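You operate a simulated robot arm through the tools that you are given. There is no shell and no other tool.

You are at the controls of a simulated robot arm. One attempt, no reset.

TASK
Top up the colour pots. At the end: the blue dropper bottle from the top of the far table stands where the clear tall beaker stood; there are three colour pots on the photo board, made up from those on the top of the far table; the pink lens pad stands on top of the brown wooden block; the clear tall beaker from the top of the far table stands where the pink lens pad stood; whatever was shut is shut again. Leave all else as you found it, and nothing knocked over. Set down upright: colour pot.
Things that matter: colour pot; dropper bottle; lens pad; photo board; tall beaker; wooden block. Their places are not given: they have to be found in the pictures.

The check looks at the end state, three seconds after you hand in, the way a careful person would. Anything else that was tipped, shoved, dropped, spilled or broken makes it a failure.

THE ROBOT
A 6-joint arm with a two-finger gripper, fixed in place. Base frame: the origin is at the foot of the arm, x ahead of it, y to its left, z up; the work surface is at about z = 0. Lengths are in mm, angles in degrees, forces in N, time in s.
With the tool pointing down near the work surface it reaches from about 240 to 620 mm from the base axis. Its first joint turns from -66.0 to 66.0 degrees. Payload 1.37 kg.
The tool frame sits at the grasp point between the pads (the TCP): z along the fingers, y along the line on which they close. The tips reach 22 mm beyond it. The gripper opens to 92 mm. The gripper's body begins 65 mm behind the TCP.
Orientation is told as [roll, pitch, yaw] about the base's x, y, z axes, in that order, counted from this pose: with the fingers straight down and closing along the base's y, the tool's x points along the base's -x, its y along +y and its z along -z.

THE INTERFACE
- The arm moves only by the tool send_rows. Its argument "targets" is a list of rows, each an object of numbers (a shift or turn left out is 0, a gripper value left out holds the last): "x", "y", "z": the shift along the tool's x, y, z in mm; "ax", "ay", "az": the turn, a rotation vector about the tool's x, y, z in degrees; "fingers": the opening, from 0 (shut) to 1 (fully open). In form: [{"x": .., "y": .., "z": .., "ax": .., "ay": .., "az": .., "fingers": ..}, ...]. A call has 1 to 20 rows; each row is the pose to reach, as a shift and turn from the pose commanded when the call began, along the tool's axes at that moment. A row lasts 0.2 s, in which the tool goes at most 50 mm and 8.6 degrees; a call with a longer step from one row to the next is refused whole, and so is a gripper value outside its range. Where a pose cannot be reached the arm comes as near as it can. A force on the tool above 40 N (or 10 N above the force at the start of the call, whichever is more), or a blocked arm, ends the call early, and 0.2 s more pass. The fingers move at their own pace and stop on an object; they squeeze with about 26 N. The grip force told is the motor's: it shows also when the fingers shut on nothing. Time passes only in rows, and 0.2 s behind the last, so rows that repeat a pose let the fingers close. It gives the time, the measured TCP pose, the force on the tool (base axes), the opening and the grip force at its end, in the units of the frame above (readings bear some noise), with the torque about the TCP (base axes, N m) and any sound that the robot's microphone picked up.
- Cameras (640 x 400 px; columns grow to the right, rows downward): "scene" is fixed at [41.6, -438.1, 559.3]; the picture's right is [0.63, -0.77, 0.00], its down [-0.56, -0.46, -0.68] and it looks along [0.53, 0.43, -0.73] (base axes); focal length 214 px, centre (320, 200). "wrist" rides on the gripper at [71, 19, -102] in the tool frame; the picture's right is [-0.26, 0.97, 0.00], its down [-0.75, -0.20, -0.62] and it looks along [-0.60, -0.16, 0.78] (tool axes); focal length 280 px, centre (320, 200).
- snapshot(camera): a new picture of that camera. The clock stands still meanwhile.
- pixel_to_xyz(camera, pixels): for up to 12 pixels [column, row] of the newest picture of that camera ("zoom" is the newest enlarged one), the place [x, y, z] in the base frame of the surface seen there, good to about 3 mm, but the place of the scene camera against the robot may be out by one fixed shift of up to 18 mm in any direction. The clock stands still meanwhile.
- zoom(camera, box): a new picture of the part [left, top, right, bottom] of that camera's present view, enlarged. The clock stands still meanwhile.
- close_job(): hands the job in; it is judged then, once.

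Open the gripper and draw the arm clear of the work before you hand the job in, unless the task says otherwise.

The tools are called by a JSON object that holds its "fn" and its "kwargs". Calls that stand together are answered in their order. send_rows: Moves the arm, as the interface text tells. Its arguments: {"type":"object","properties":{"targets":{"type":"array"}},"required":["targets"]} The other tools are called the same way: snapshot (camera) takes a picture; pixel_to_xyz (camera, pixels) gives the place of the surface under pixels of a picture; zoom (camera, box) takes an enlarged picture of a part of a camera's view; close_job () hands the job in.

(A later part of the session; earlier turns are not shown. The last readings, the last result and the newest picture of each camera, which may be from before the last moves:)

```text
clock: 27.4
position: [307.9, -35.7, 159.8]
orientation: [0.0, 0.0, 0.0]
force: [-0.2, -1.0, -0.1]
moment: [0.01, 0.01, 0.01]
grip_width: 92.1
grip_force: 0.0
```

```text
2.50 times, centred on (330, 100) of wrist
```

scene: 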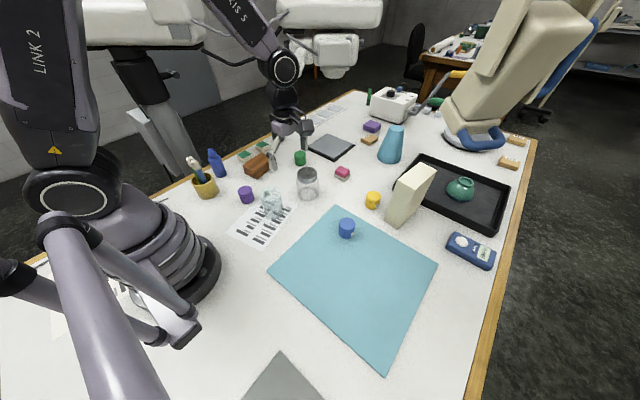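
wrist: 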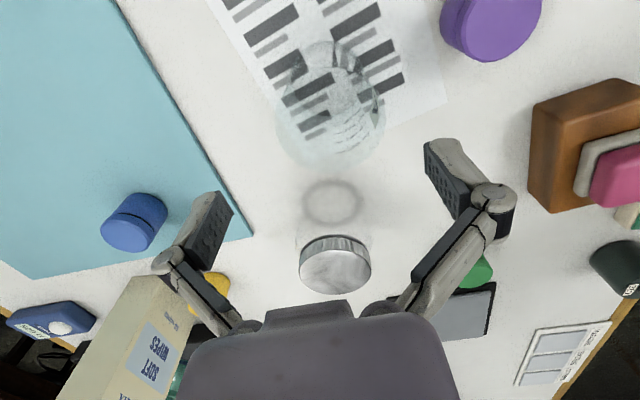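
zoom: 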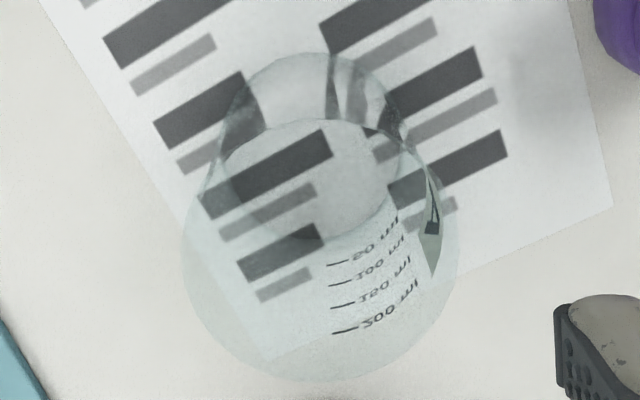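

The rim centre reads (330,120) against the axis at about (320,124), so the beaker is ~6 mm to +y: centre ≈ (307,-29.5), diameter ≈70. I shift +5.5 mm in y, lower to z=122 (tips just above the rim) and check.

{"fn": "send_rows", "kwargs": {"targets": [{"y": 3, "z": 15}, {"y": 5.5, "z": 30}, {"y": 5.5, "z": 38}, {"y": 5.5, "z": 38}]}}

{"fn": "zoom", "kwargs": {"camera": "wrist", "box": [200, 80, 440, 230]}}

{"fn": "zoom", "kwargs": {"camera": "scene", "box": [230, 150, 310, 230]}}

```text
clock: 28.4
position: [307.9, -30.7, 121.1]
orientation: [0.0, 0.0, 0.0]
force: [-0.2, 1.4, 0.5]
moment: [-0.01, -0.02, 0.04]
grip_width: 92.1
grip_force: 0.0
```

```text
2.67 times, centred on (320, 155) of wrist
```

zoom: 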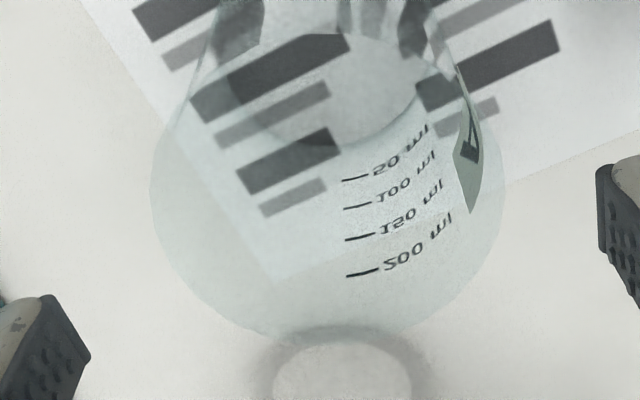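

```text
5.00 times, centred on (270, 190) of scene
```

zoom: 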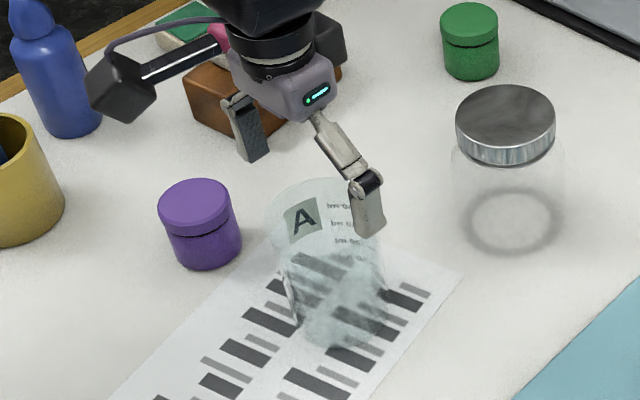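

The rim is centred within ~2 mm (zoom columns 150–505), and both tips clear it. I lower around the beaker to z≈52, watching the force.

{"fn": "send_rows", "kwargs": {"targets": [{"x": -1, "y": 1.3, "z": 10}, {"x": -1, "y": 1.3, "z": 22}, {"x": -1, "y": 1.3, "z": 34}, {"x": -1, "y": 1.3, "z": 46}, {"x": -1, "y": 1.3, "z": 58}, {"x": -1, "y": 1.3, "z": 70}, {"x": -1, "y": 1.3, "z": 70}]}}

{"fn": "zoom", "kwargs": {"camera": "scene", "box": [230, 150, 310, 230]}}

{"fn": "snapshot", "kwargs": {"camera": "wrist"}}

```text
clock: 30.0
position: [309.0, -30.6, 51.4]
orientation: [0.0, 0.1, 0.1]
force: [-0.3, -0.2, 0.2]
moment: [0.03, 0.03, 0.03]
grip_width: 92.2
grip_force: 0.0
```

```text
5.00 times, centred on (270, 190) of scene
```

zoom: 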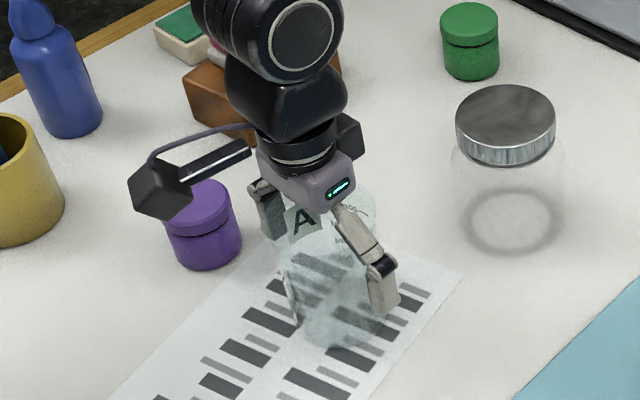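

```text
taken
```

wrist: 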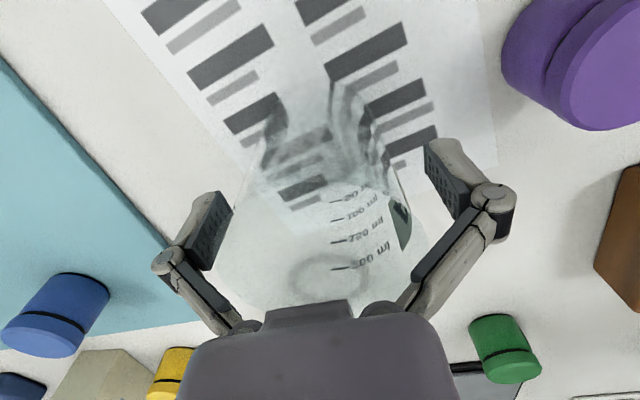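

The fingers straddle the beaker without contact at z≈51. I close gently and hold.

{"fn": "send_rows", "kwargs": {"targets": [{"fingers": 0.85}, {"fingers": 0.75}, {"fingers": 0.6}, {"fingers": 0.4}, {"fingers": 0}, {"fingers": 0}]}}

{"fn": "snapshot", "kwargs": {"camera": "wrist"}}

{"fn": "zoom", "kwargs": {"camera": "scene", "box": [230, 150, 310, 230]}}

```text
clock: 31.4
position: [308.6, -30.6, 52.2]
orientation: [0.0, -0.1, 0.0]
force: [-2.0, 0.3, 37.5]
moment: [-0.03, -0.1, 0.03]
grip_width: 78.9
grip_force: 25.6
```

```text
taken
```

wrist: 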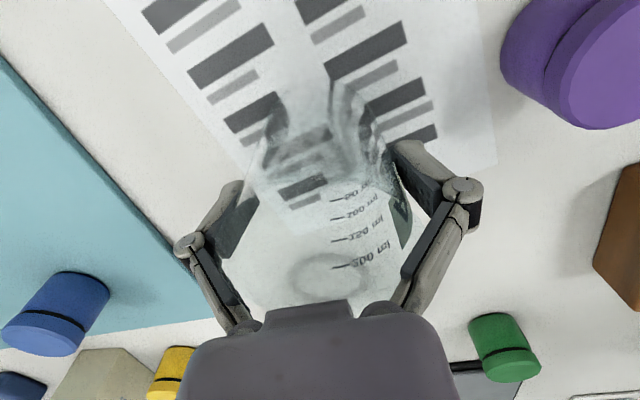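

```text
5.00 times, centred on (270, 190) of scene
```

zoom: 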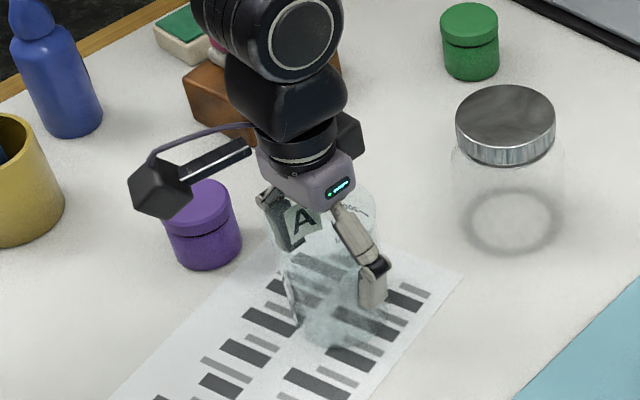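

The opening stopped at 78.9 with +37.5 N in z: the rim is touching the inward-sloping finger links above the pads rather than being gripped, so I sit too low. I open again, then rise to about z=78 so the pads meet the upper wall.

{"fn": "send_rows", "kwargs": {"targets": [{"fingers": 0.88}, {"fingers": 1}, {"fingers": 1}, {"z": -8}, {"z": -18}, {"z": -27}, {"z": -27}]}}

{"fn": "snapshot", "kwargs": {"camera": "wrist"}}

{"fn": "zoom", "kwargs": {"camera": "scene", "box": [230, 150, 310, 230]}}

```text
clock: 33.0
position: [308.2, -29.4, 78.8]
orientation: [0.0, 0.0, 0.0]
force: [-0.1, 1.0, 0.6]
moment: [0.01, 0.0, 0.0]
grip_width: 91.8
grip_force: 0.1
```

```text
taken
```

wrist: 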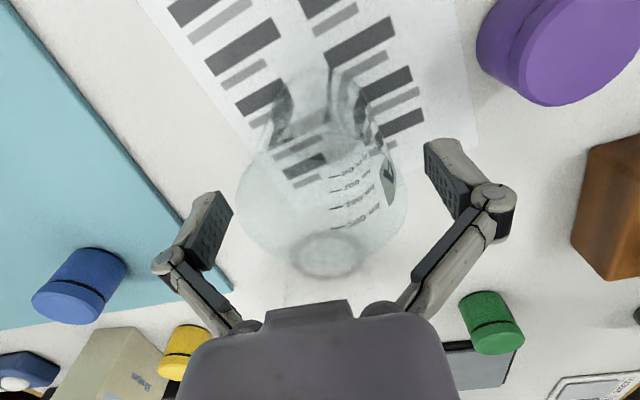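

```text
5.00 times, centred on (270, 190) of scene
```

zoom: 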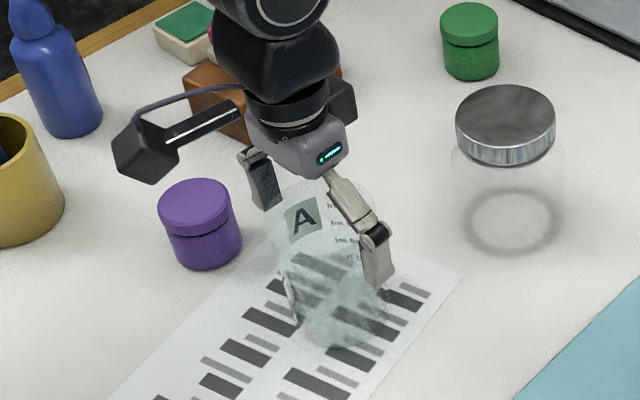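

The beaker is unmoved and its rim (columns 236–408) is centred between the pads, about 10 mm above the TCP. I close slowly again.

{"fn": "send_rows", "kwargs": {"targets": [{"fingers": 0.85}, {"fingers": 0.8}, {"fingers": 0.7}, {"fingers": 0.5}, {"fingers": 0}, {"fingers": 0}, {"fingers": 0}]}}

{"fn": "snapshot", "kwargs": {"camera": "wrist"}}

{"fn": "zoom", "kwargs": {"camera": "scene", "box": [230, 150, 310, 230]}}

```text
clock: 34.6
position: [307.6, -29.9, 80.1]
orientation: [-0.1, 0.0, 0.1]
force: [0.0, 0.3, 10.8]
moment: [-0.15, 0.06, 0.06]
grip_width: 65.5
grip_force: 25.7
```

```text
taken
```

wrist: 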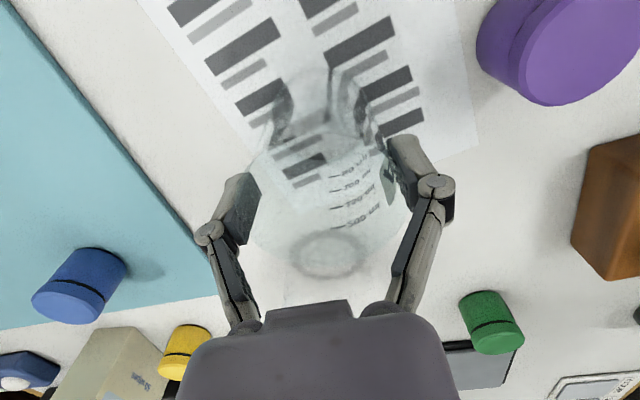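

```text
5.00 times, centred on (270, 190) of scene
```

zoom: 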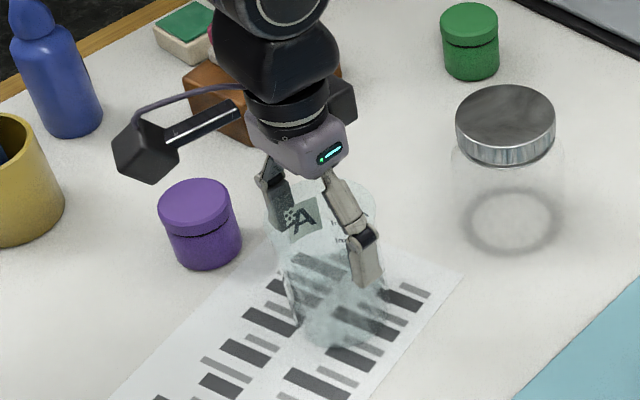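

The grip holds at 65.5 mm with 26 N on the wall. I lift slowly a few centimetres and check.

{"fn": "send_rows", "kwargs": {"targets": [{"z": -1}, {"z": -3}, {"z": -6}, {"z": -10}, {"z": -15}, {"z": -20}, {"z": -25}, {"z": -25}]}}

{"fn": "snapshot", "kwargs": {"camera": "wrist"}}

{"fn": "zoom", "kwargs": {"camera": "scene", "box": [230, 150, 310, 230]}}

```text
clock: 36.4
position: [308.7, -28.9, 104.3]
orientation: [0.1, -0.1, 0.0]
force: [0.9, -0.1, -0.6]
moment: [0.01, 0.01, 0.0]
grip_width: 65.2
grip_force: 26.3
```

```text
taken
```

wrist: 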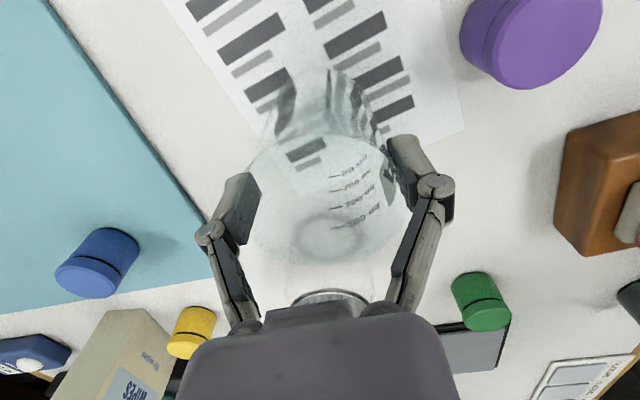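

```text
5.00 times, centred on (270, 190) of scene
```

zoom: 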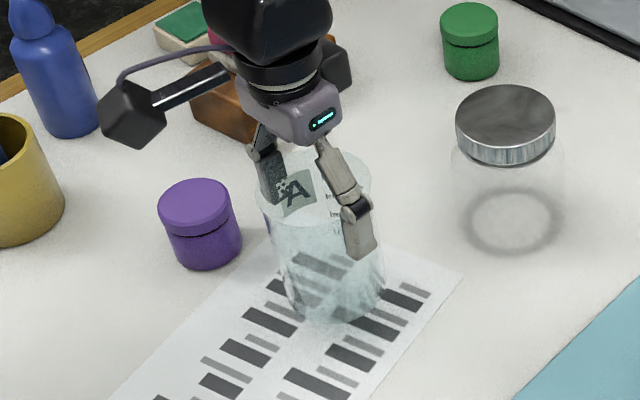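

The beaker is off the table, upright. The jar (top ≈100) lies on the straight way, so I raise to z≈205 before carrying it forward to x≈550.

{"fn": "send_rows", "kwargs": {"targets": [{"z": -20}, {"z": -45}, {"z": -72}, {"z": -101}, {"x": -15, "y": -4.3, "z": -101}, {"x": -40, "y": -11.5, "z": -101}, {"x": -67, "y": -19.2, "z": -101}, {"x": -94, "y": -27, "z": -101}, {"x": -121, "y": -34.7, "z": -101}, {"x": -148, "y": -42.5, "z": -101}, {"x": -175, "y": -50.2, "z": -101}, {"x": -202, "y": -58, "z": -101}, {"x": -227, "y": -65.1, "z": -101}, {"x": -241.5, "y": -69.3, "z": -101}, {"x": -241.5, "y": -69.3, "z": -101}]}}

{"fn": "zoom", "kwargs": {"camera": "scene", "box": [260, 70, 420, 210]}}

{"fn": "snapshot", "kwargs": {"camera": "wrist"}}

```text
clock: 39.6
position: [549.0, -98.8, 205.5]
orientation: [-0.1, 0.0, 0.0]
force: [-0.2, 0.3, -0.5]
moment: [0.01, 0.02, -0.01]
grip_width: 65.4
grip_force: 25.6
```

```text
2.86 times, centred on (340, 140) of scene
```

zoom: 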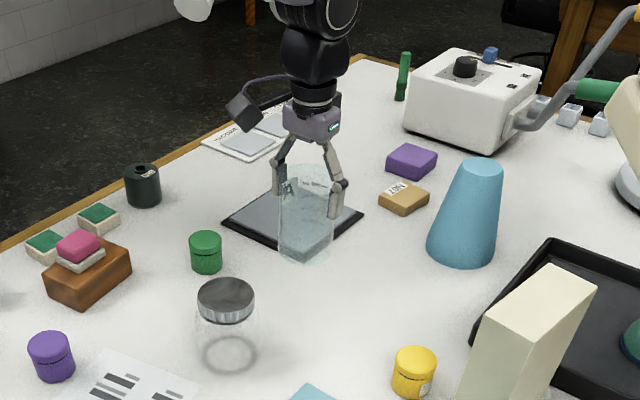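

```text
taken
```

wrist: 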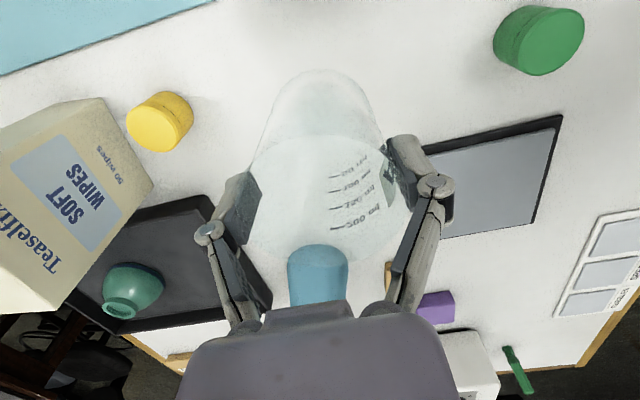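

The beaker hangs upright between the pads, past the jar. I move out to (606.5,-97.5) while lowering to z≈90.

{"fn": "send_rows", "kwargs": {"targets": [{"x": -15, "z": 15}, {"x": -35, "z": 35}, {"x": -50, "z": 58}, {"x": -56.5, "z": 82}, {"x": -56.5, "z": 100}, {"x": -56.5, "z": 112}, {"x": -56.5, "z": 117}, {"x": -56.5, "z": 117}]}}

{"fn": "zoom", "kwargs": {"camera": "scene", "box": [290, 110, 400, 200]}}

{"fn": "snapshot", "kwargs": {"camera": "wrist"}}

```text
clock: 41.4
position: [606.0, -99.2, 87.1]
orientation: [0.0, -0.1, -0.1]
force: [1.8, -0.3, -0.9]
moment: [0.0, -0.02, -0.01]
grip_width: 65.0
grip_force: 25.7
```

```text
4.44 times, centred on (345, 155) of scene
```

zoom: 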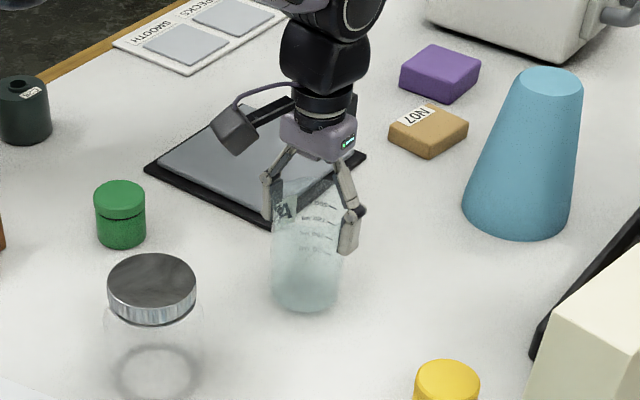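

```text
taken
```

wrist: 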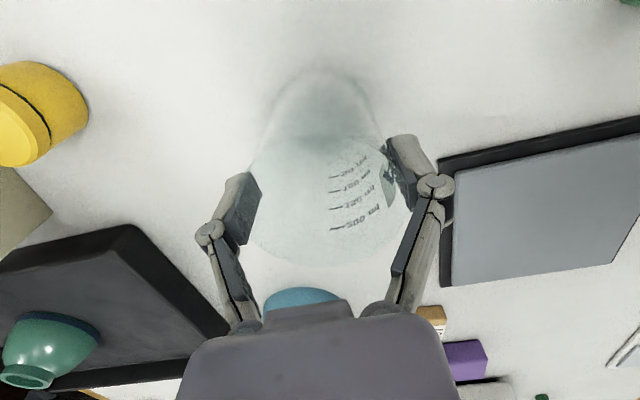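

Bottom is now about 8 mm above the table. I lower in small steps and read the force.

{"fn": "send_rows", "kwargs": {"targets": [{"z": 2}, {"z": 4}, {"z": 5.5}, {"z": 7}, {"z": 8}, {"z": 8}]}}

```text
clock: 42.8
position: [606.0, -98.5, 78.9]
orientation: [0.0, 0.0, 0.0]
force: [0.2, -0.6, -0.9]
moment: [-0.03, 0.01, -0.01]
grip_width: 65.2
grip_force: 26.0
```

No contact yet at z≈79; I step down a little further.

{"fn": "send_rows", "kwargs": {"targets": [{"z": 0.7}, {"z": 1.4}, {"z": 2}, {"z": 2}]}}

```text
clock: 43.8
position: [605.0, -97.6, 78.9]
orientation: [0.0, -0.1, 0.1]
force: [-3.6, 1.5, 11.2]
moment: [-0.05, 0.25, -0.02]
grip_width: 65.0
grip_force: 26.0
```

Now +11 N: the beaker stands on the table. I ease up 1 mm, open the fingers slowly and then withdraw straight up.

{"fn": "send_rows", "kwargs": {"targets": [{"z": -1}, {"z": -1, "fingers": 0.78}, {"z": -1, "fingers": 0.88}, {"z": -1, "fingers": 1}, {"z": -1, "fingers": 1}, {"z": -1, "fingers": 1}]}}

{"fn": "snapshot", "kwargs": {"camera": "wrist"}}

{"fn": "zoom", "kwargs": {"camera": "scene", "box": [290, 110, 400, 200]}}

```text
clock: 45.2
position: [606.3, -99.9, 78.4]
orientation: [-0.1, 0.0, 0.0]
force: [-0.1, 0.3, 0.0]
moment: [-0.01, 0.01, 0.01]
grip_width: 91.8
grip_force: 0.1
```

```text
taken
```

wrist: 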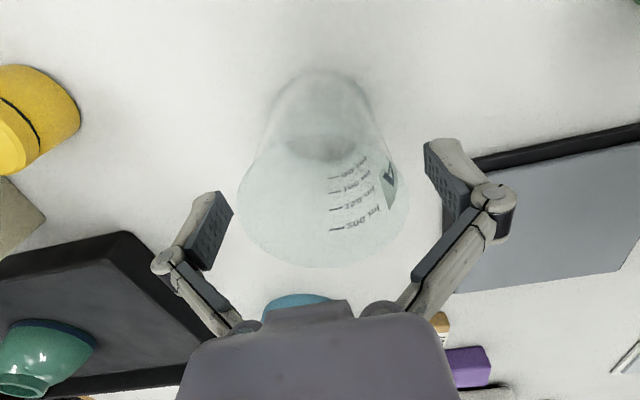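

```text
4.44 times, centred on (345, 155) of scene
```

zoom: 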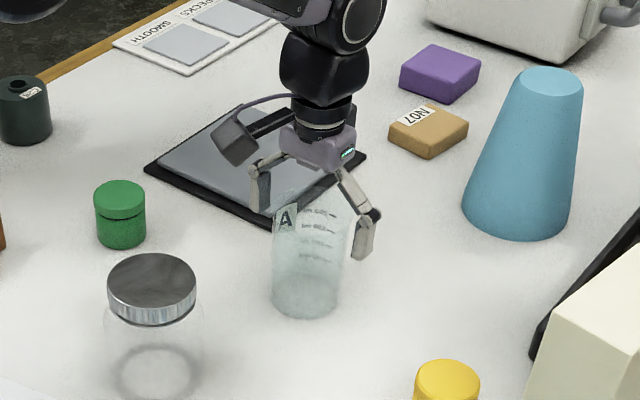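

The beaker stands free and upright at the pad's old place. I raise the arm straight up to z≈160.

{"fn": "send_rows", "kwargs": {"targets": [{"z": -15}, {"z": -35}, {"z": -60}, {"z": -82}, {"z": -82}]}}

{"fn": "snapshot", "kwargs": {"camera": "wrist"}}

{"fn": "zoom", "kwargs": {"camera": "wrist", "box": [240, 40, 400, 170]}}

```text
clock: 46.4
position: [605.8, -99.1, 162.1]
orientation: [0.0, 0.0, -0.1]
force: [-1.2, -0.4, 0.4]
moment: [0.01, 0.02, 0.0]
grip_width: 91.7
grip_force: 0.0
```

```text
taken
```

wrist: 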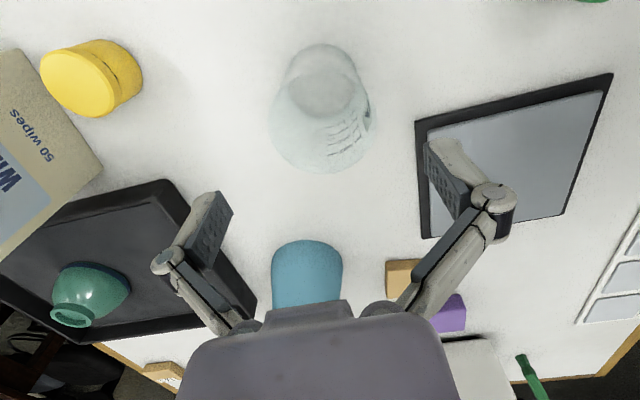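

```text
3.08 times, centred on (320, 105) of wrist
```

zoom: 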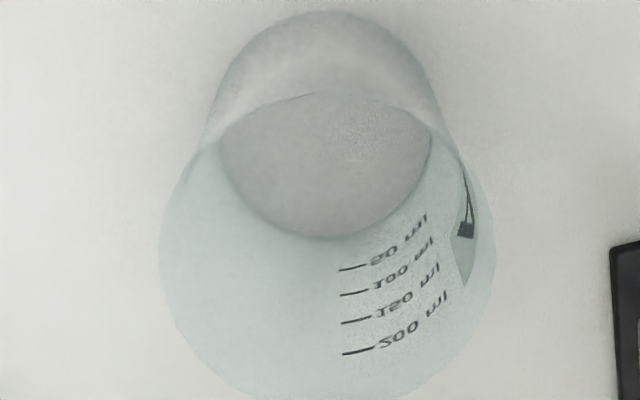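

The beaker's base sits within 2 mm of the intended place. Next I go to look at the dropper bottle and its neighbours from above (275,160,220), turned 90°.

{"fn": "send_rows", "kwargs": {"targets": [{"x": 20, "y": 10, "z": -10, "az": -5}, {"x": 50, "y": 32, "z": -25, "az": -13}, {"x": 80, "y": 56, "z": -40, "az": -21}, {"x": 110, "y": 80, "z": -50, "az": -29}, {"x": 140, "y": 105, "z": -60, "az": -37}, {"x": 172, "y": 130, "z": -60, "az": -45}, {"x": 204, "y": 156, "z": -60, "az": -53}, {"x": 236, "y": 182, "z": -60, "az": -61}, {"x": 268, "y": 208, "z": -60, "az": -69}, {"x": 300, "y": 233, "z": -60, "az": -77}, {"x": 320, "y": 250, "z": -60, "az": -84}, {"x": 331.5, "y": 258, "z": -60, "az": -90}, {"x": 331.5, "y": 258, "z": -60, "az": -90}]}}

{"fn": "snapshot", "kwargs": {"camera": "wrist"}}

{"fn": "zoom", "kwargs": {"camera": "scene", "box": [180, 120, 340, 230]}}

```text
clock: 49.2
position: [274.0, 159.3, 219.7]
orientation: [0.0, 0.1, 90.2]
force: [-0.3, -1.2, -0.8]
moment: [-0.01, 0.02, 0.02]
grip_width: 92.1
grip_force: 0.0
```

```text
taken
```

wrist: 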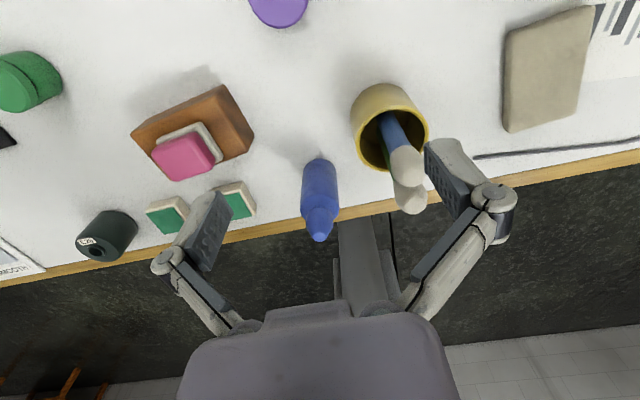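

```text
3.64 times, centred on (260, 175) of scene
```

zoom: 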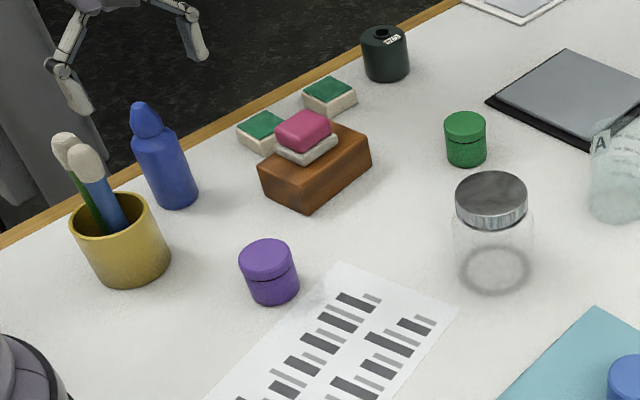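

{"fn": "zoom", "kwargs": {"camera": "wrist", "box": [240, 60, 460, 250]}}

{"fn": "pixel_to_xyz", "kwargs": {"camera": "wrist", "pixels": [[320, 172], [320, 195], [305, 190], [336, 188], [321, 212], [318, 228], [320, 238], [355, 115], [390, 88], [427, 125], [404, 158], [410, 200]]}}

```text
2.11 times, centred on (350, 155) of wrist
```

zoom: 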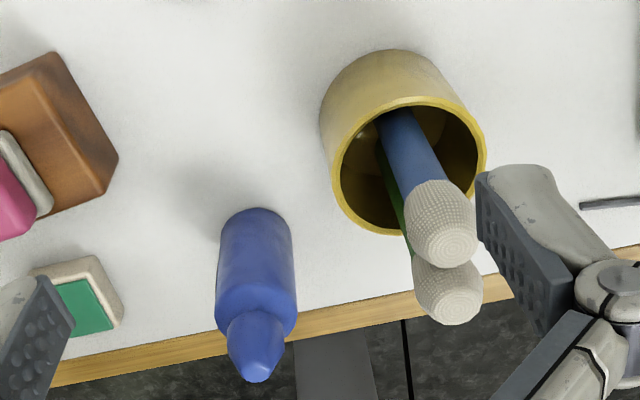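

```text
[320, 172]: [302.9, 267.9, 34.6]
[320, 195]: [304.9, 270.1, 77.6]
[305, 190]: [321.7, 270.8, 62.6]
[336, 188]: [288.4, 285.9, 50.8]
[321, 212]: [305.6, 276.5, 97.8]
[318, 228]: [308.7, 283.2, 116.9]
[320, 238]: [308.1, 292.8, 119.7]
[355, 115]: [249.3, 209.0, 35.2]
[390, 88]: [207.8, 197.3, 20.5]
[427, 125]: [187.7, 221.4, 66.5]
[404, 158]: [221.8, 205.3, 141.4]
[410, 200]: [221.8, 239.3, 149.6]
```

The bottle's body spans x 288–322 with its front at y≈268, so its centre is ≈(305.5,287), its height ≈121; the brushes in the cup reach ≈150 at (222,240). I move above the bottle at yaw 0 and check alignment.

{"fn": "send_rows", "kwargs": {"targets": [{"x": -11.5, "y": -2.8, "az": 8.18}, {"x": -23, "y": -5.5, "az": 16.36}, {"x": -34.6, "y": -8.3, "az": 24.5}, {"x": -46.2, "y": -11.1, "az": 32.7}, {"x": -57.7, "y": -13.9, "az": 40.9}, {"x": -69.3, "y": -16.6, "az": 49.1}, {"x": -80.8, "y": -19.4, "az": 57.3}, {"x": -92.4, "y": -22.2, "az": 65.4}, {"x": -103.9, "y": -25, "az": 73.6}, {"x": -115.5, "y": -27.7, "az": 81.8}, {"x": -127, "y": -30.5, "az": 90}, {"x": -127, "y": -30.5, "az": 90}]}}

{"fn": "snapshot", "kwargs": {"camera": "wrist"}}

{"fn": "zoom", "kwargs": {"camera": "scene", "box": [160, 70, 300, 210]}}

```text
clock: 51.8
position: [305.1, 287.0, 220.8]
orientation: [0.0, 0.0, -0.1]
force: [-0.1, 0.5, -0.6]
moment: [0.02, 0.01, -0.02]
grip_width: 92.2
grip_force: 0.1
```

```text
taken
```

wrist: 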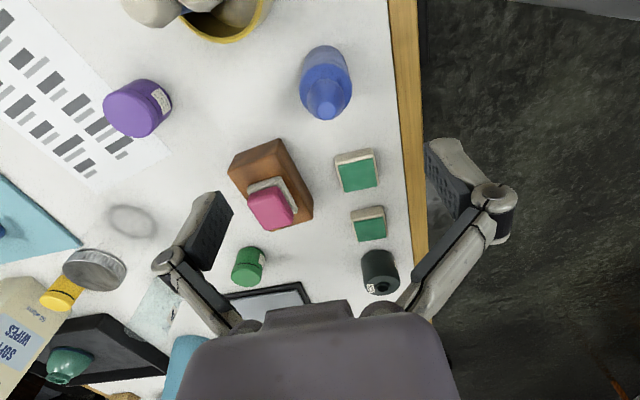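

```text
2.86 times, centred on (230, 140) of scene
```

zoom: 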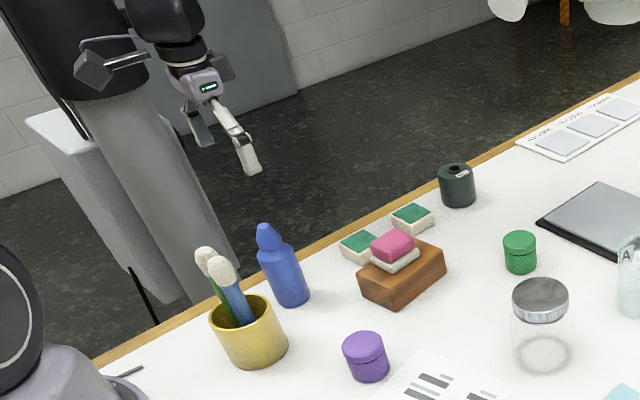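

The bottle's tip shows near (326,110), the axis at z=120 at (320,105); I read bottle points to refine the centre.

{"fn": "zoom", "kwargs": {"camera": "wrist", "box": [260, 20, 400, 140]}}

{"fn": "pixel_to_xyz", "kwargs": {"camera": "wrist", "pixels": [[325, 108], [327, 100], [326, 60], [303, 90], [349, 85], [305, 70], [345, 65], [325, 50], [310, 108], [341, 106]]}}

```text
3.33 times, centred on (330, 80) of wrist
```

zoom: 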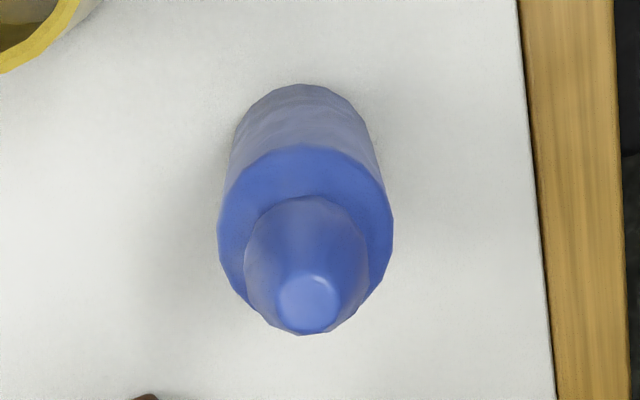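

```text
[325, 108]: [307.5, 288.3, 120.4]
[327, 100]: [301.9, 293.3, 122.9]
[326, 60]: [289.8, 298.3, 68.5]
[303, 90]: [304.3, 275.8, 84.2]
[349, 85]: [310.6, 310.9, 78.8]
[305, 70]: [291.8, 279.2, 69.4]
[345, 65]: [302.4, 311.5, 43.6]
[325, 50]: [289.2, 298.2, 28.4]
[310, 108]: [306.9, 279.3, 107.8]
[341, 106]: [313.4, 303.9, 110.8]
```

The bottle's centre refines to ≈(306.5,291.5), diameter ≈36. I shift +4.5 mm in y and descend around it to z≈64.

{"fn": "send_rows", "kwargs": {"targets": [{"x": -1, "y": 4.5, "z": 30}, {"x": -1, "y": 4.5, "z": 60}, {"x": -1, "y": 4.5, "z": 85}, {"x": -1, "y": 4.5, "z": 108}, {"x": -1, "y": 4.5, "z": 130}, {"x": -1, "y": 4.5, "z": 146}, {"x": -1, "y": 4.5, "z": 156}, {"x": -1, "y": 4.5, "z": 156}]}}

{"fn": "snapshot", "kwargs": {"camera": "wrist"}}

{"fn": "zoom", "kwargs": {"camera": "scene", "box": [160, 90, 280, 210]}}

```text
clock: 53.6
position: [306.7, 290.2, 64.8]
orientation: [0.0, 0.0, 0.0]
force: [0.6, 0.3, -0.2]
moment: [-0.01, 0.05, -0.01]
grip_width: 91.8
grip_force: 0.1
```

```text
taken
```

wrist: 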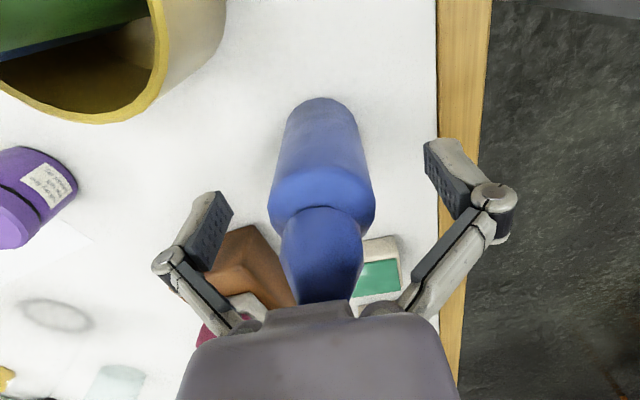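

```text
3.33 times, centred on (220, 150) of scene
```

zoom: 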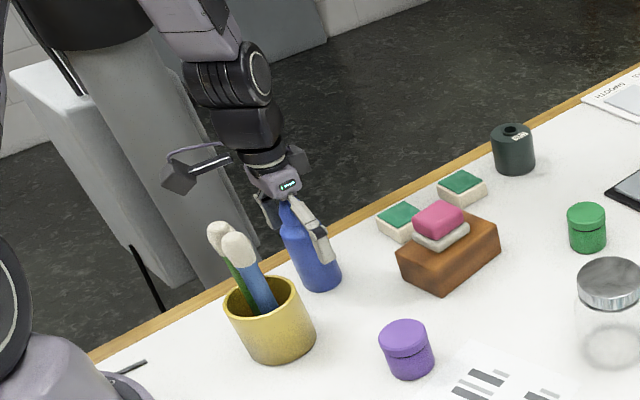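

The bottle stands centred between the pads (column ~322), clear of the palm. I close.

{"fn": "send_rows", "kwargs": {"targets": [{"fingers": 0.6}, {"fingers": 0.45}, {"fingers": 0.3}, {"fingers": 0}, {"fingers": 0}, {"fingers": 0}, {"fingers": 0}]}}

{"fn": "snapshot", "kwargs": {"camera": "wrist"}}

```text
clock: 55.2
position: [304.8, 291.1, 65.3]
orientation: [-0.1, 0.0, 0.0]
force: [-1.0, -0.2, 2.5]
moment: [-0.03, 0.01, -0.02]
grip_width: 44.1
grip_force: 25.7
```

```text
taken
```

wrist: 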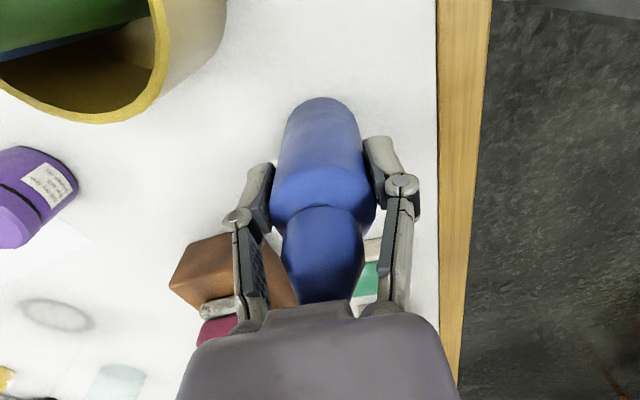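

The bottle is held at 44 mm. I lift slowly first to check the hold.

{"fn": "send_rows", "kwargs": {"targets": [{"z": -2}, {"z": -6}, {"z": -14}, {"z": -25}, {"z": -40}, {"z": -40}]}}

{"fn": "zoom", "kwargs": {"camera": "scene", "box": [160, 90, 280, 210]}}

```text
clock: 56.6
position: [306.6, 290.5, 104.7]
orientation: [0.0, 0.0, 0.0]
force: [-0.8, 0.0, -1.2]
moment: [0.0, -0.02, 0.01]
grip_width: 44.5
grip_force: 25.5
```

```text
3.33 times, centred on (220, 150) of scene
```

zoom: 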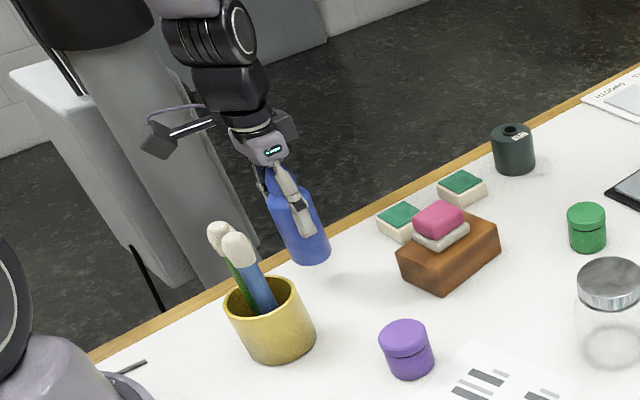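

The bottle hangs firmly, upright. I raise it to z≈170 and carry it along -y to the beaker's old place at (308,-29.5).

{"fn": "send_rows", "kwargs": {"targets": [{"z": -25}, {"z": -50}, {"z": -66}, {"y": -15, "z": -66}, {"y": -45, "z": -66}, {"y": -78, "z": -66}, {"y": -112, "z": -66}, {"y": -146, "z": -66}, {"y": -180, "z": -66}, {"y": -214, "z": -66}, {"y": -248, "z": -66}, {"y": -280, "z": -66}, {"x": -1, "y": -305, "z": -66}, {"x": -1.5, "y": -321, "z": -66}, {"x": -1.5, "y": -321, "z": -60}, {"x": -1.5, "y": -321, "z": -60}]}}

{"fn": "snapshot", "kwargs": {"camera": "wrist"}}

{"fn": "zoom", "kwargs": {"camera": "scene", "box": [200, 110, 340, 240]}}

```text
clock: 60.0
position: [305.5, -30.8, 164.4]
orientation: [-0.1, 0.0, 0.0]
force: [-0.4, -0.6, -0.8]
moment: [0.0, 0.01, 0.0]
grip_width: 44.2
grip_force: 26.1
```

```text
taken
```

wrist: 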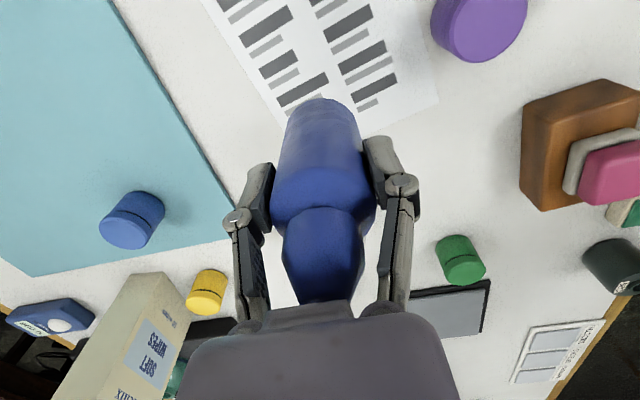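

```text
3.08 times, centred on (270, 175) of scene
```

zoom: 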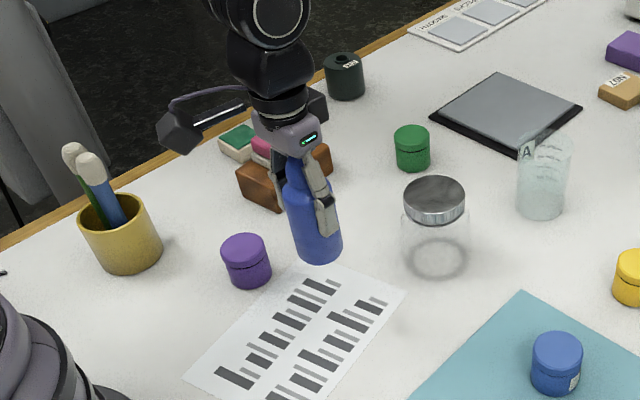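

The bottle is over the beaker's former spot. I lower it toward the table in shrinking steps.

{"fn": "send_rows", "kwargs": {"targets": [{"z": 25}, {"z": 50}, {"z": 72}, {"z": 86}, {"z": 93}, {"z": 97}, {"z": 99}, {"z": 99}]}}

```text
clock: 61.8
position: [307.8, -29.6, 67.3]
orientation: [0.0, 0.0, 0.0]
force: [0.1, -0.9, -1.0]
moment: [0.01, 0.0, 0.02]
grip_width: 44.3
grip_force: 25.8
```

No contact yet (force z -1.0 N, z≈67). I continue by fractions of a millimetre to contact.

{"fn": "send_rows", "kwargs": {"targets": [{"z": 0.7}, {"z": 1.4}, {"z": 2}, {"z": 2}]}}

```text
clock: 62.8
position: [308.2, -30.4, 64.0]
orientation: [0.1, -0.2, 0.1]
force: [-0.3, 4.2, 20.3]
moment: [0.14, -0.15, 0.0]
grip_width: 44.6
grip_force: 25.6
```

Contact (+20 N). I ease up 1 mm, open the fingers and check that the bottle stands before withdrawing.

{"fn": "send_rows", "kwargs": {"targets": [{"z": -1}, {"z": -1.2}, {"z": -1.2, "fingers": 0.55}, {"z": -1.2, "fingers": 0.7}, {"z": -1.2, "fingers": 1}, {"z": -1.2, "fingers": 1}, {"z": -1.2, "fingers": 1}]}}

{"fn": "snapshot", "kwargs": {"camera": "wrist"}}

{"fn": "zoom", "kwargs": {"camera": "scene", "box": [200, 110, 340, 240]}}

```text
clock: 64.4
position: [307.4, -30.3, 65.2]
orientation: [0.0, 0.0, 0.0]
force: [0.0, -0.6, -0.1]
moment: [-0.01, 0.02, 0.02]
grip_width: 92.2
grip_force: 0.1
```

```text
taken
```

wrist: 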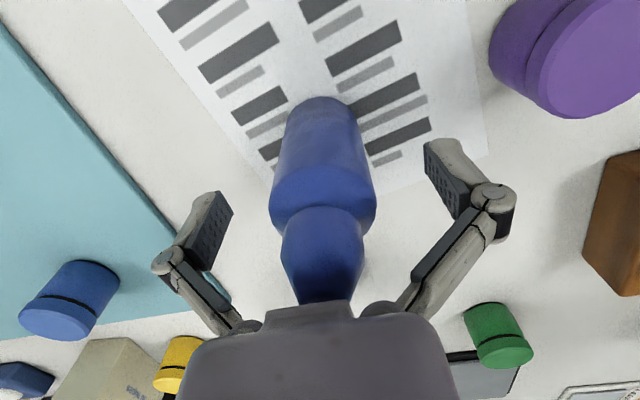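

```text
3.08 times, centred on (270, 175) of scene
```

zoom: 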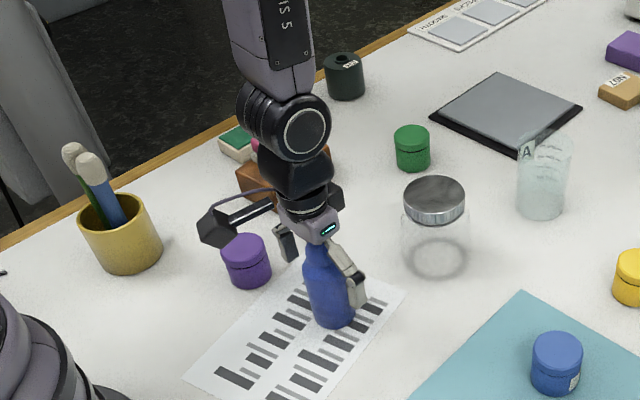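

The bottle stands upright on the sheet where the beaker was. I rise to z≈190 and move above the purple pot near (285,88).

{"fn": "send_rows", "kwargs": {"targets": [{"z": -25}, {"z": -55}, {"z": -90}, {"z": -125}, {"x": 5, "y": 25, "z": -125}, {"x": 12, "y": 60, "z": -125}, {"x": 18, "y": 95, "z": -115}, {"x": 23, "y": 117.5, "z": -90}, {"x": 23, "y": 117.5, "z": -85}, {"x": 23, "y": 117.5, "z": -85}]}}

{"fn": "snapshot", "kwargs": {"camera": "wrist"}}

{"fn": "zoom", "kwargs": {"camera": "scene", "box": [200, 110, 340, 240]}}

```text
clock: 66.6
position: [284.3, 86.4, 149.0]
orientation: [-0.1, 0.0, 0.0]
force: [0.3, -0.1, -0.1]
moment: [-0.02, -0.01, 0.03]
grip_width: 91.8
grip_force: 0.0
```

```text
taken
```

wrist: 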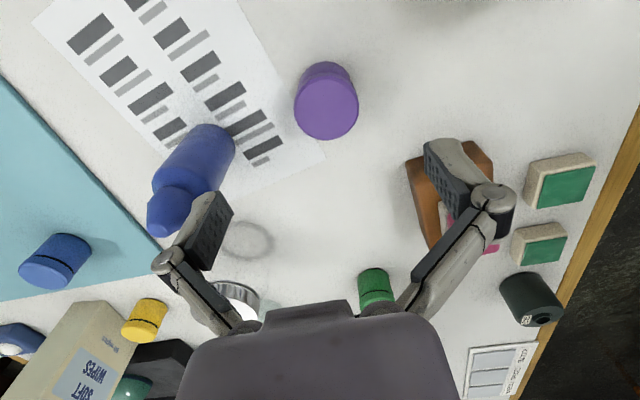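

```text
3.08 times, centred on (270, 175) of scene
```

zoom: 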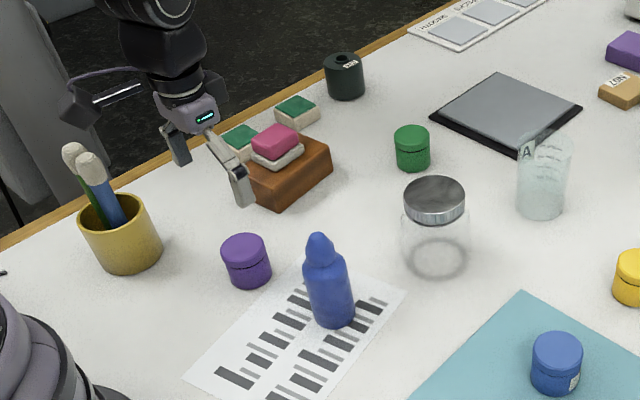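

The purple lid shows at (327,107) against the axis at (320,106); I read the lid edges.

{"fn": "pixel_to_xyz", "kwargs": {"camera": "wrist", "pixels": [[327, 107], [297, 110], [356, 104], [322, 80], [330, 136], [296, 98], [352, 82], [322, 64]]}}

```text
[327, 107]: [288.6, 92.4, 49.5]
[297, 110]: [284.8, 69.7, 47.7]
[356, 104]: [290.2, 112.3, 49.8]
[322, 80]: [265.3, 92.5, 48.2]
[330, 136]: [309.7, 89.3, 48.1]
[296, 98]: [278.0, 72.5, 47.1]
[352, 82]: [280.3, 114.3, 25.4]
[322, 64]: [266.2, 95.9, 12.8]
```

Purple pot: centre ≈(287.5,91.5), diameter ≈44, top 49.5. I descend around it to z≈27.

{"fn": "send_rows", "kwargs": {"targets": [{"x": -2.5, "y": 3.5, "z": 35}, {"x": -2.5, "y": 3.5, "z": 65}, {"x": -2.5, "y": 3.5, "z": 90}, {"x": -2.5, "y": 3.5, "z": 108}, {"x": -2.5, "y": 3.5, "z": 118}, {"x": -2.5, "y": 3.5, "z": 122}, {"x": -2.5, "y": 3.5, "z": 122}]}}

{"fn": "snapshot", "kwargs": {"camera": "wrist"}}

{"fn": "zoom", "kwargs": {"camera": "scene", "box": [200, 130, 320, 230]}}

```text
clock: 68.2
position: [287.2, 90.6, 27.6]
orientation: [-0.1, 0.0, 0.0]
force: [0.8, 0.5, 0.7]
moment: [-0.02, 0.04, 0.02]
grip_width: 92.3
grip_force: 0.0
```

```text
taken
```

wrist: 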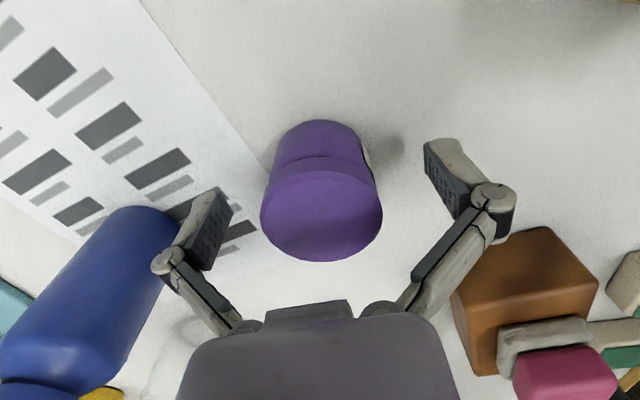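

```text
4.00 times, centred on (260, 180) of scene
```

zoom: 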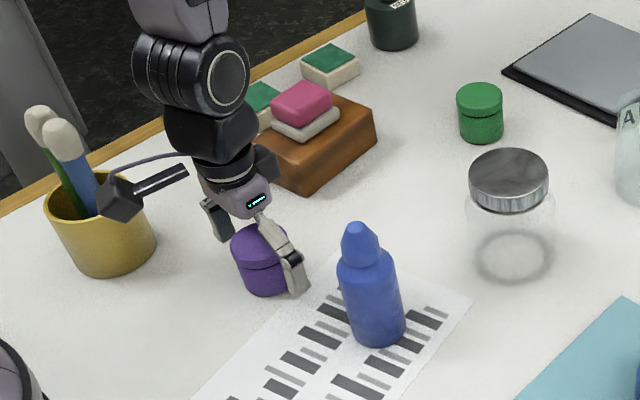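

The pot is centred between the pads. I close and then lift slowly.

{"fn": "send_rows", "kwargs": {"targets": [{"fingers": 0.7}, {"fingers": 0.55}, {"fingers": 0.3}, {"fingers": 0}, {"fingers": 0}, {"fingers": 0}, {"fingers": 0}, {"z": -2}, {"z": -6}, {"z": -14}, {"z": -25}, {"z": -25}]}}

{"fn": "snapshot", "kwargs": {"camera": "wrist"}}

{"fn": "zoom", "kwargs": {"camera": "scene", "box": [200, 130, 320, 230]}}

```text
clock: 70.8
position: [286.7, 91.3, 52.9]
orientation: [-0.2, 0.0, -0.1]
force: [-0.3, -0.9, -0.7]
moment: [0.01, 0.02, 0.01]
grip_width: 47.8
grip_force: 26.0
```

```text
taken
```

wrist: 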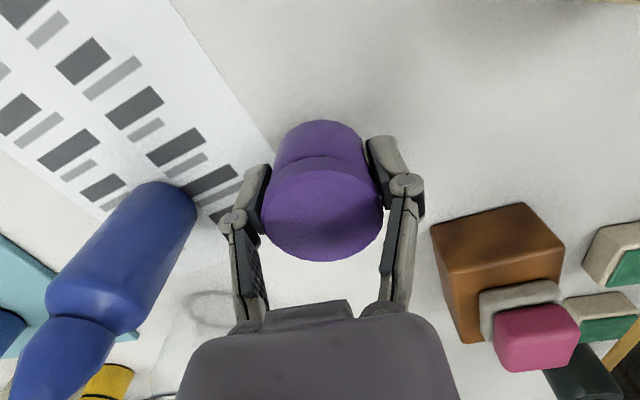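

```text
4.00 times, centred on (260, 180) of scene
```

zoom: 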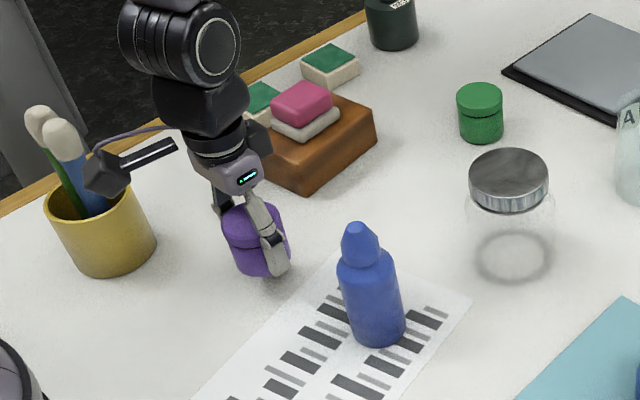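

The purple pot is up, upright. I raise it to z≈190 to clear the bottle and carry it to (300,-230) over the teal board.

{"fn": "send_rows", "kwargs": {"targets": [{"z": -30}, {"z": -65}, {"z": -100}, {"z": -138}, {"x": -1, "y": -20, "z": -138}, {"x": -2, "y": -52, "z": -138}, {"x": -3, "y": -86, "z": -138}, {"x": -5, "y": -120, "z": -138}, {"x": -6, "y": -154, "z": -138}, {"x": -8, "y": -188, "z": -138}, {"x": -9, "y": -222, "z": -138}, {"x": -10, "y": -256, "z": -138}, {"x": -11, "y": -288, "z": -120}, {"x": -12.5, "y": -312, "z": -100}, {"x": -12.5, "y": -321.5, "z": -80}, {"x": -12.5, "y": -321.5, "z": -60}, {"x": -12.5, "y": -321.5, "z": -60}]}}

{"fn": "snapshot", "kwargs": {"camera": "wrist"}}

{"fn": "snapshot", "kwargs": {"camera": "scene"}}

```text
clock: 74.4
position: [299.4, -230.5, 113.1]
orientation: [0.0, 0.0, 0.0]
force: [-0.4, -0.2, -0.7]
moment: [-0.01, 0.05, 0.02]
grip_width: 47.3
grip_force: 25.9
```

```text
taken
```

wrist: 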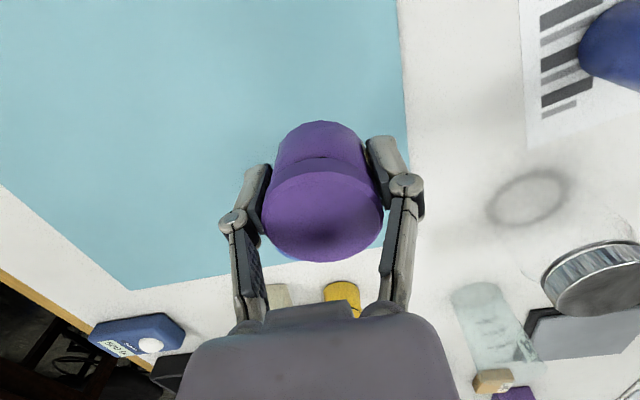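

```text
taken
```

scene: 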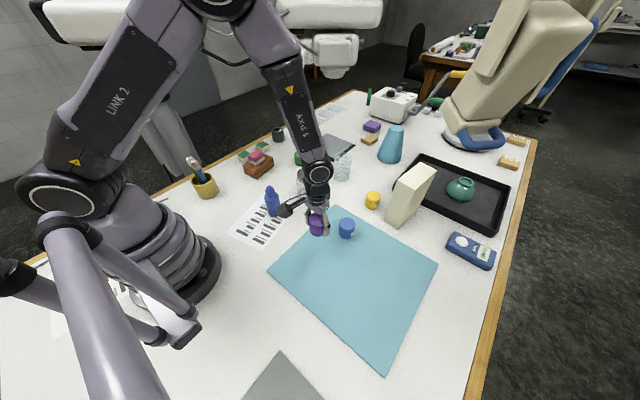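

I read the board's surface height and the blue pot's place before lowering.

{"fn": "pixel_to_xyz", "kwargs": {"camera": "wrist", "pixels": [[250, 100], [200, 150], [350, 100], [405, 100], [410, 160], [425, 100], [130, 288]]}}

{"fn": "pixel_to_xyz", "kwargs": {"camera": "scene", "pixels": [[346, 222], [346, 236], [317, 230], [317, 250], [300, 270], [260, 260]]}}

```text
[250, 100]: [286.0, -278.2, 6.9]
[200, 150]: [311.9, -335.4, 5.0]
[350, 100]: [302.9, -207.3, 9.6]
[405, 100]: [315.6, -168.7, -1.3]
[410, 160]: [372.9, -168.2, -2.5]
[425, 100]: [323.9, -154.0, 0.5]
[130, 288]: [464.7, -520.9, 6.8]
```

```text
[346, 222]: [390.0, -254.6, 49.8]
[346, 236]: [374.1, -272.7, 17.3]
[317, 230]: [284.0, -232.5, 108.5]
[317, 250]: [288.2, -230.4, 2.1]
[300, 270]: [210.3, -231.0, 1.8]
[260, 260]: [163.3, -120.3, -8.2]
```

The board's top is ≈5–6 mm, so contact should come near TCP z≈33. I lower to 36, then feel for contact.

{"fn": "send_rows", "kwargs": {"targets": [{"z": 25}, {"z": 48}, {"z": 64}, {"z": 72}, {"z": 76}, {"z": 76}]}}

{"fn": "send_rows", "kwargs": {"targets": [{"z": 0.7}, {"z": 1.4}, {"z": 2}, {"z": 2}]}}

```text
clock: 75.8
position: [299.6, -230.5, 35.9]
orientation: [0.0, 0.0, 0.0]
force: [0.2, -0.7, -1.6]
moment: [0.03, -0.01, -0.03]
grip_width: 47.3
grip_force: 25.6
```

```text
clock: 76.8
position: [300.3, -231.1, 35.4]
orientation: [0.1, 0.0, 0.0]
force: [-1.8, 5.2, 19.3]
moment: [0.13, -0.08, -0.09]
grip_width: 47.3
grip_force: 26.2
```

Contact (+19 N). I ease up 1 mm, open just enough, and withdraw upward.

{"fn": "send_rows", "kwargs": {"targets": [{"z": -1}, {"z": -1.2}, {"z": -1.2, "fingers": 0.6}, {"z": -1.2, "fingers": 0.75}, {"z": -1.2, "fingers": 0.8}, {"z": -1.2, "fingers": 0.8}, {"z": -20}, {"z": -50}, {"z": -90}, {"z": -130}, {"z": -130}]}}

{"fn": "snapshot", "kwargs": {"camera": "wrist"}}

{"fn": "zoom", "kwargs": {"camera": "scene", "box": [250, 170, 400, 290]}}

```text
clock: 79.2
position: [298.7, -230.6, 164.8]
orientation: [0.0, 0.0, 0.0]
force: [-0.5, -0.8, -0.2]
moment: [0.01, -0.01, 0.04]
grip_width: 73.5
grip_force: 0.1
```

```text
taken
```

wrist: 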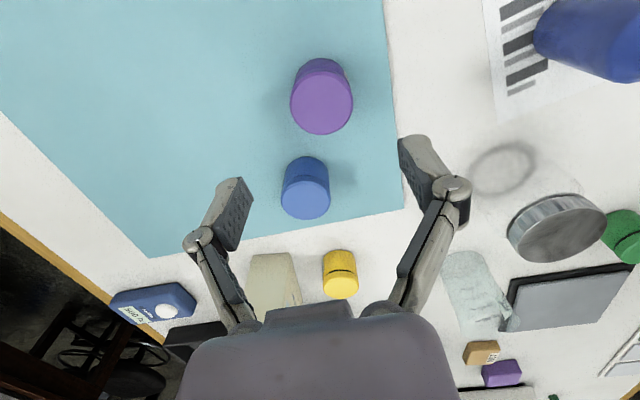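

```text
3.33 times, centred on (325, 230) of scene
```

zoom: 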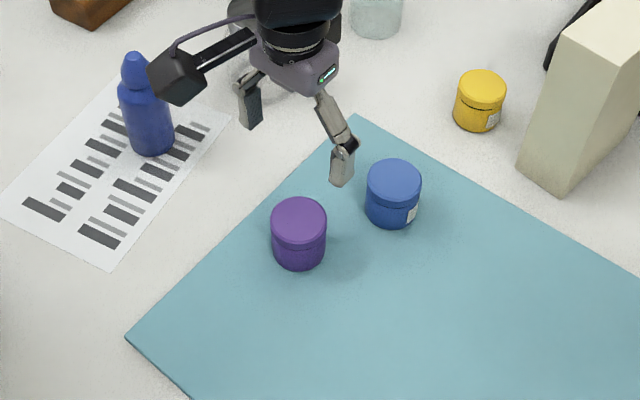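

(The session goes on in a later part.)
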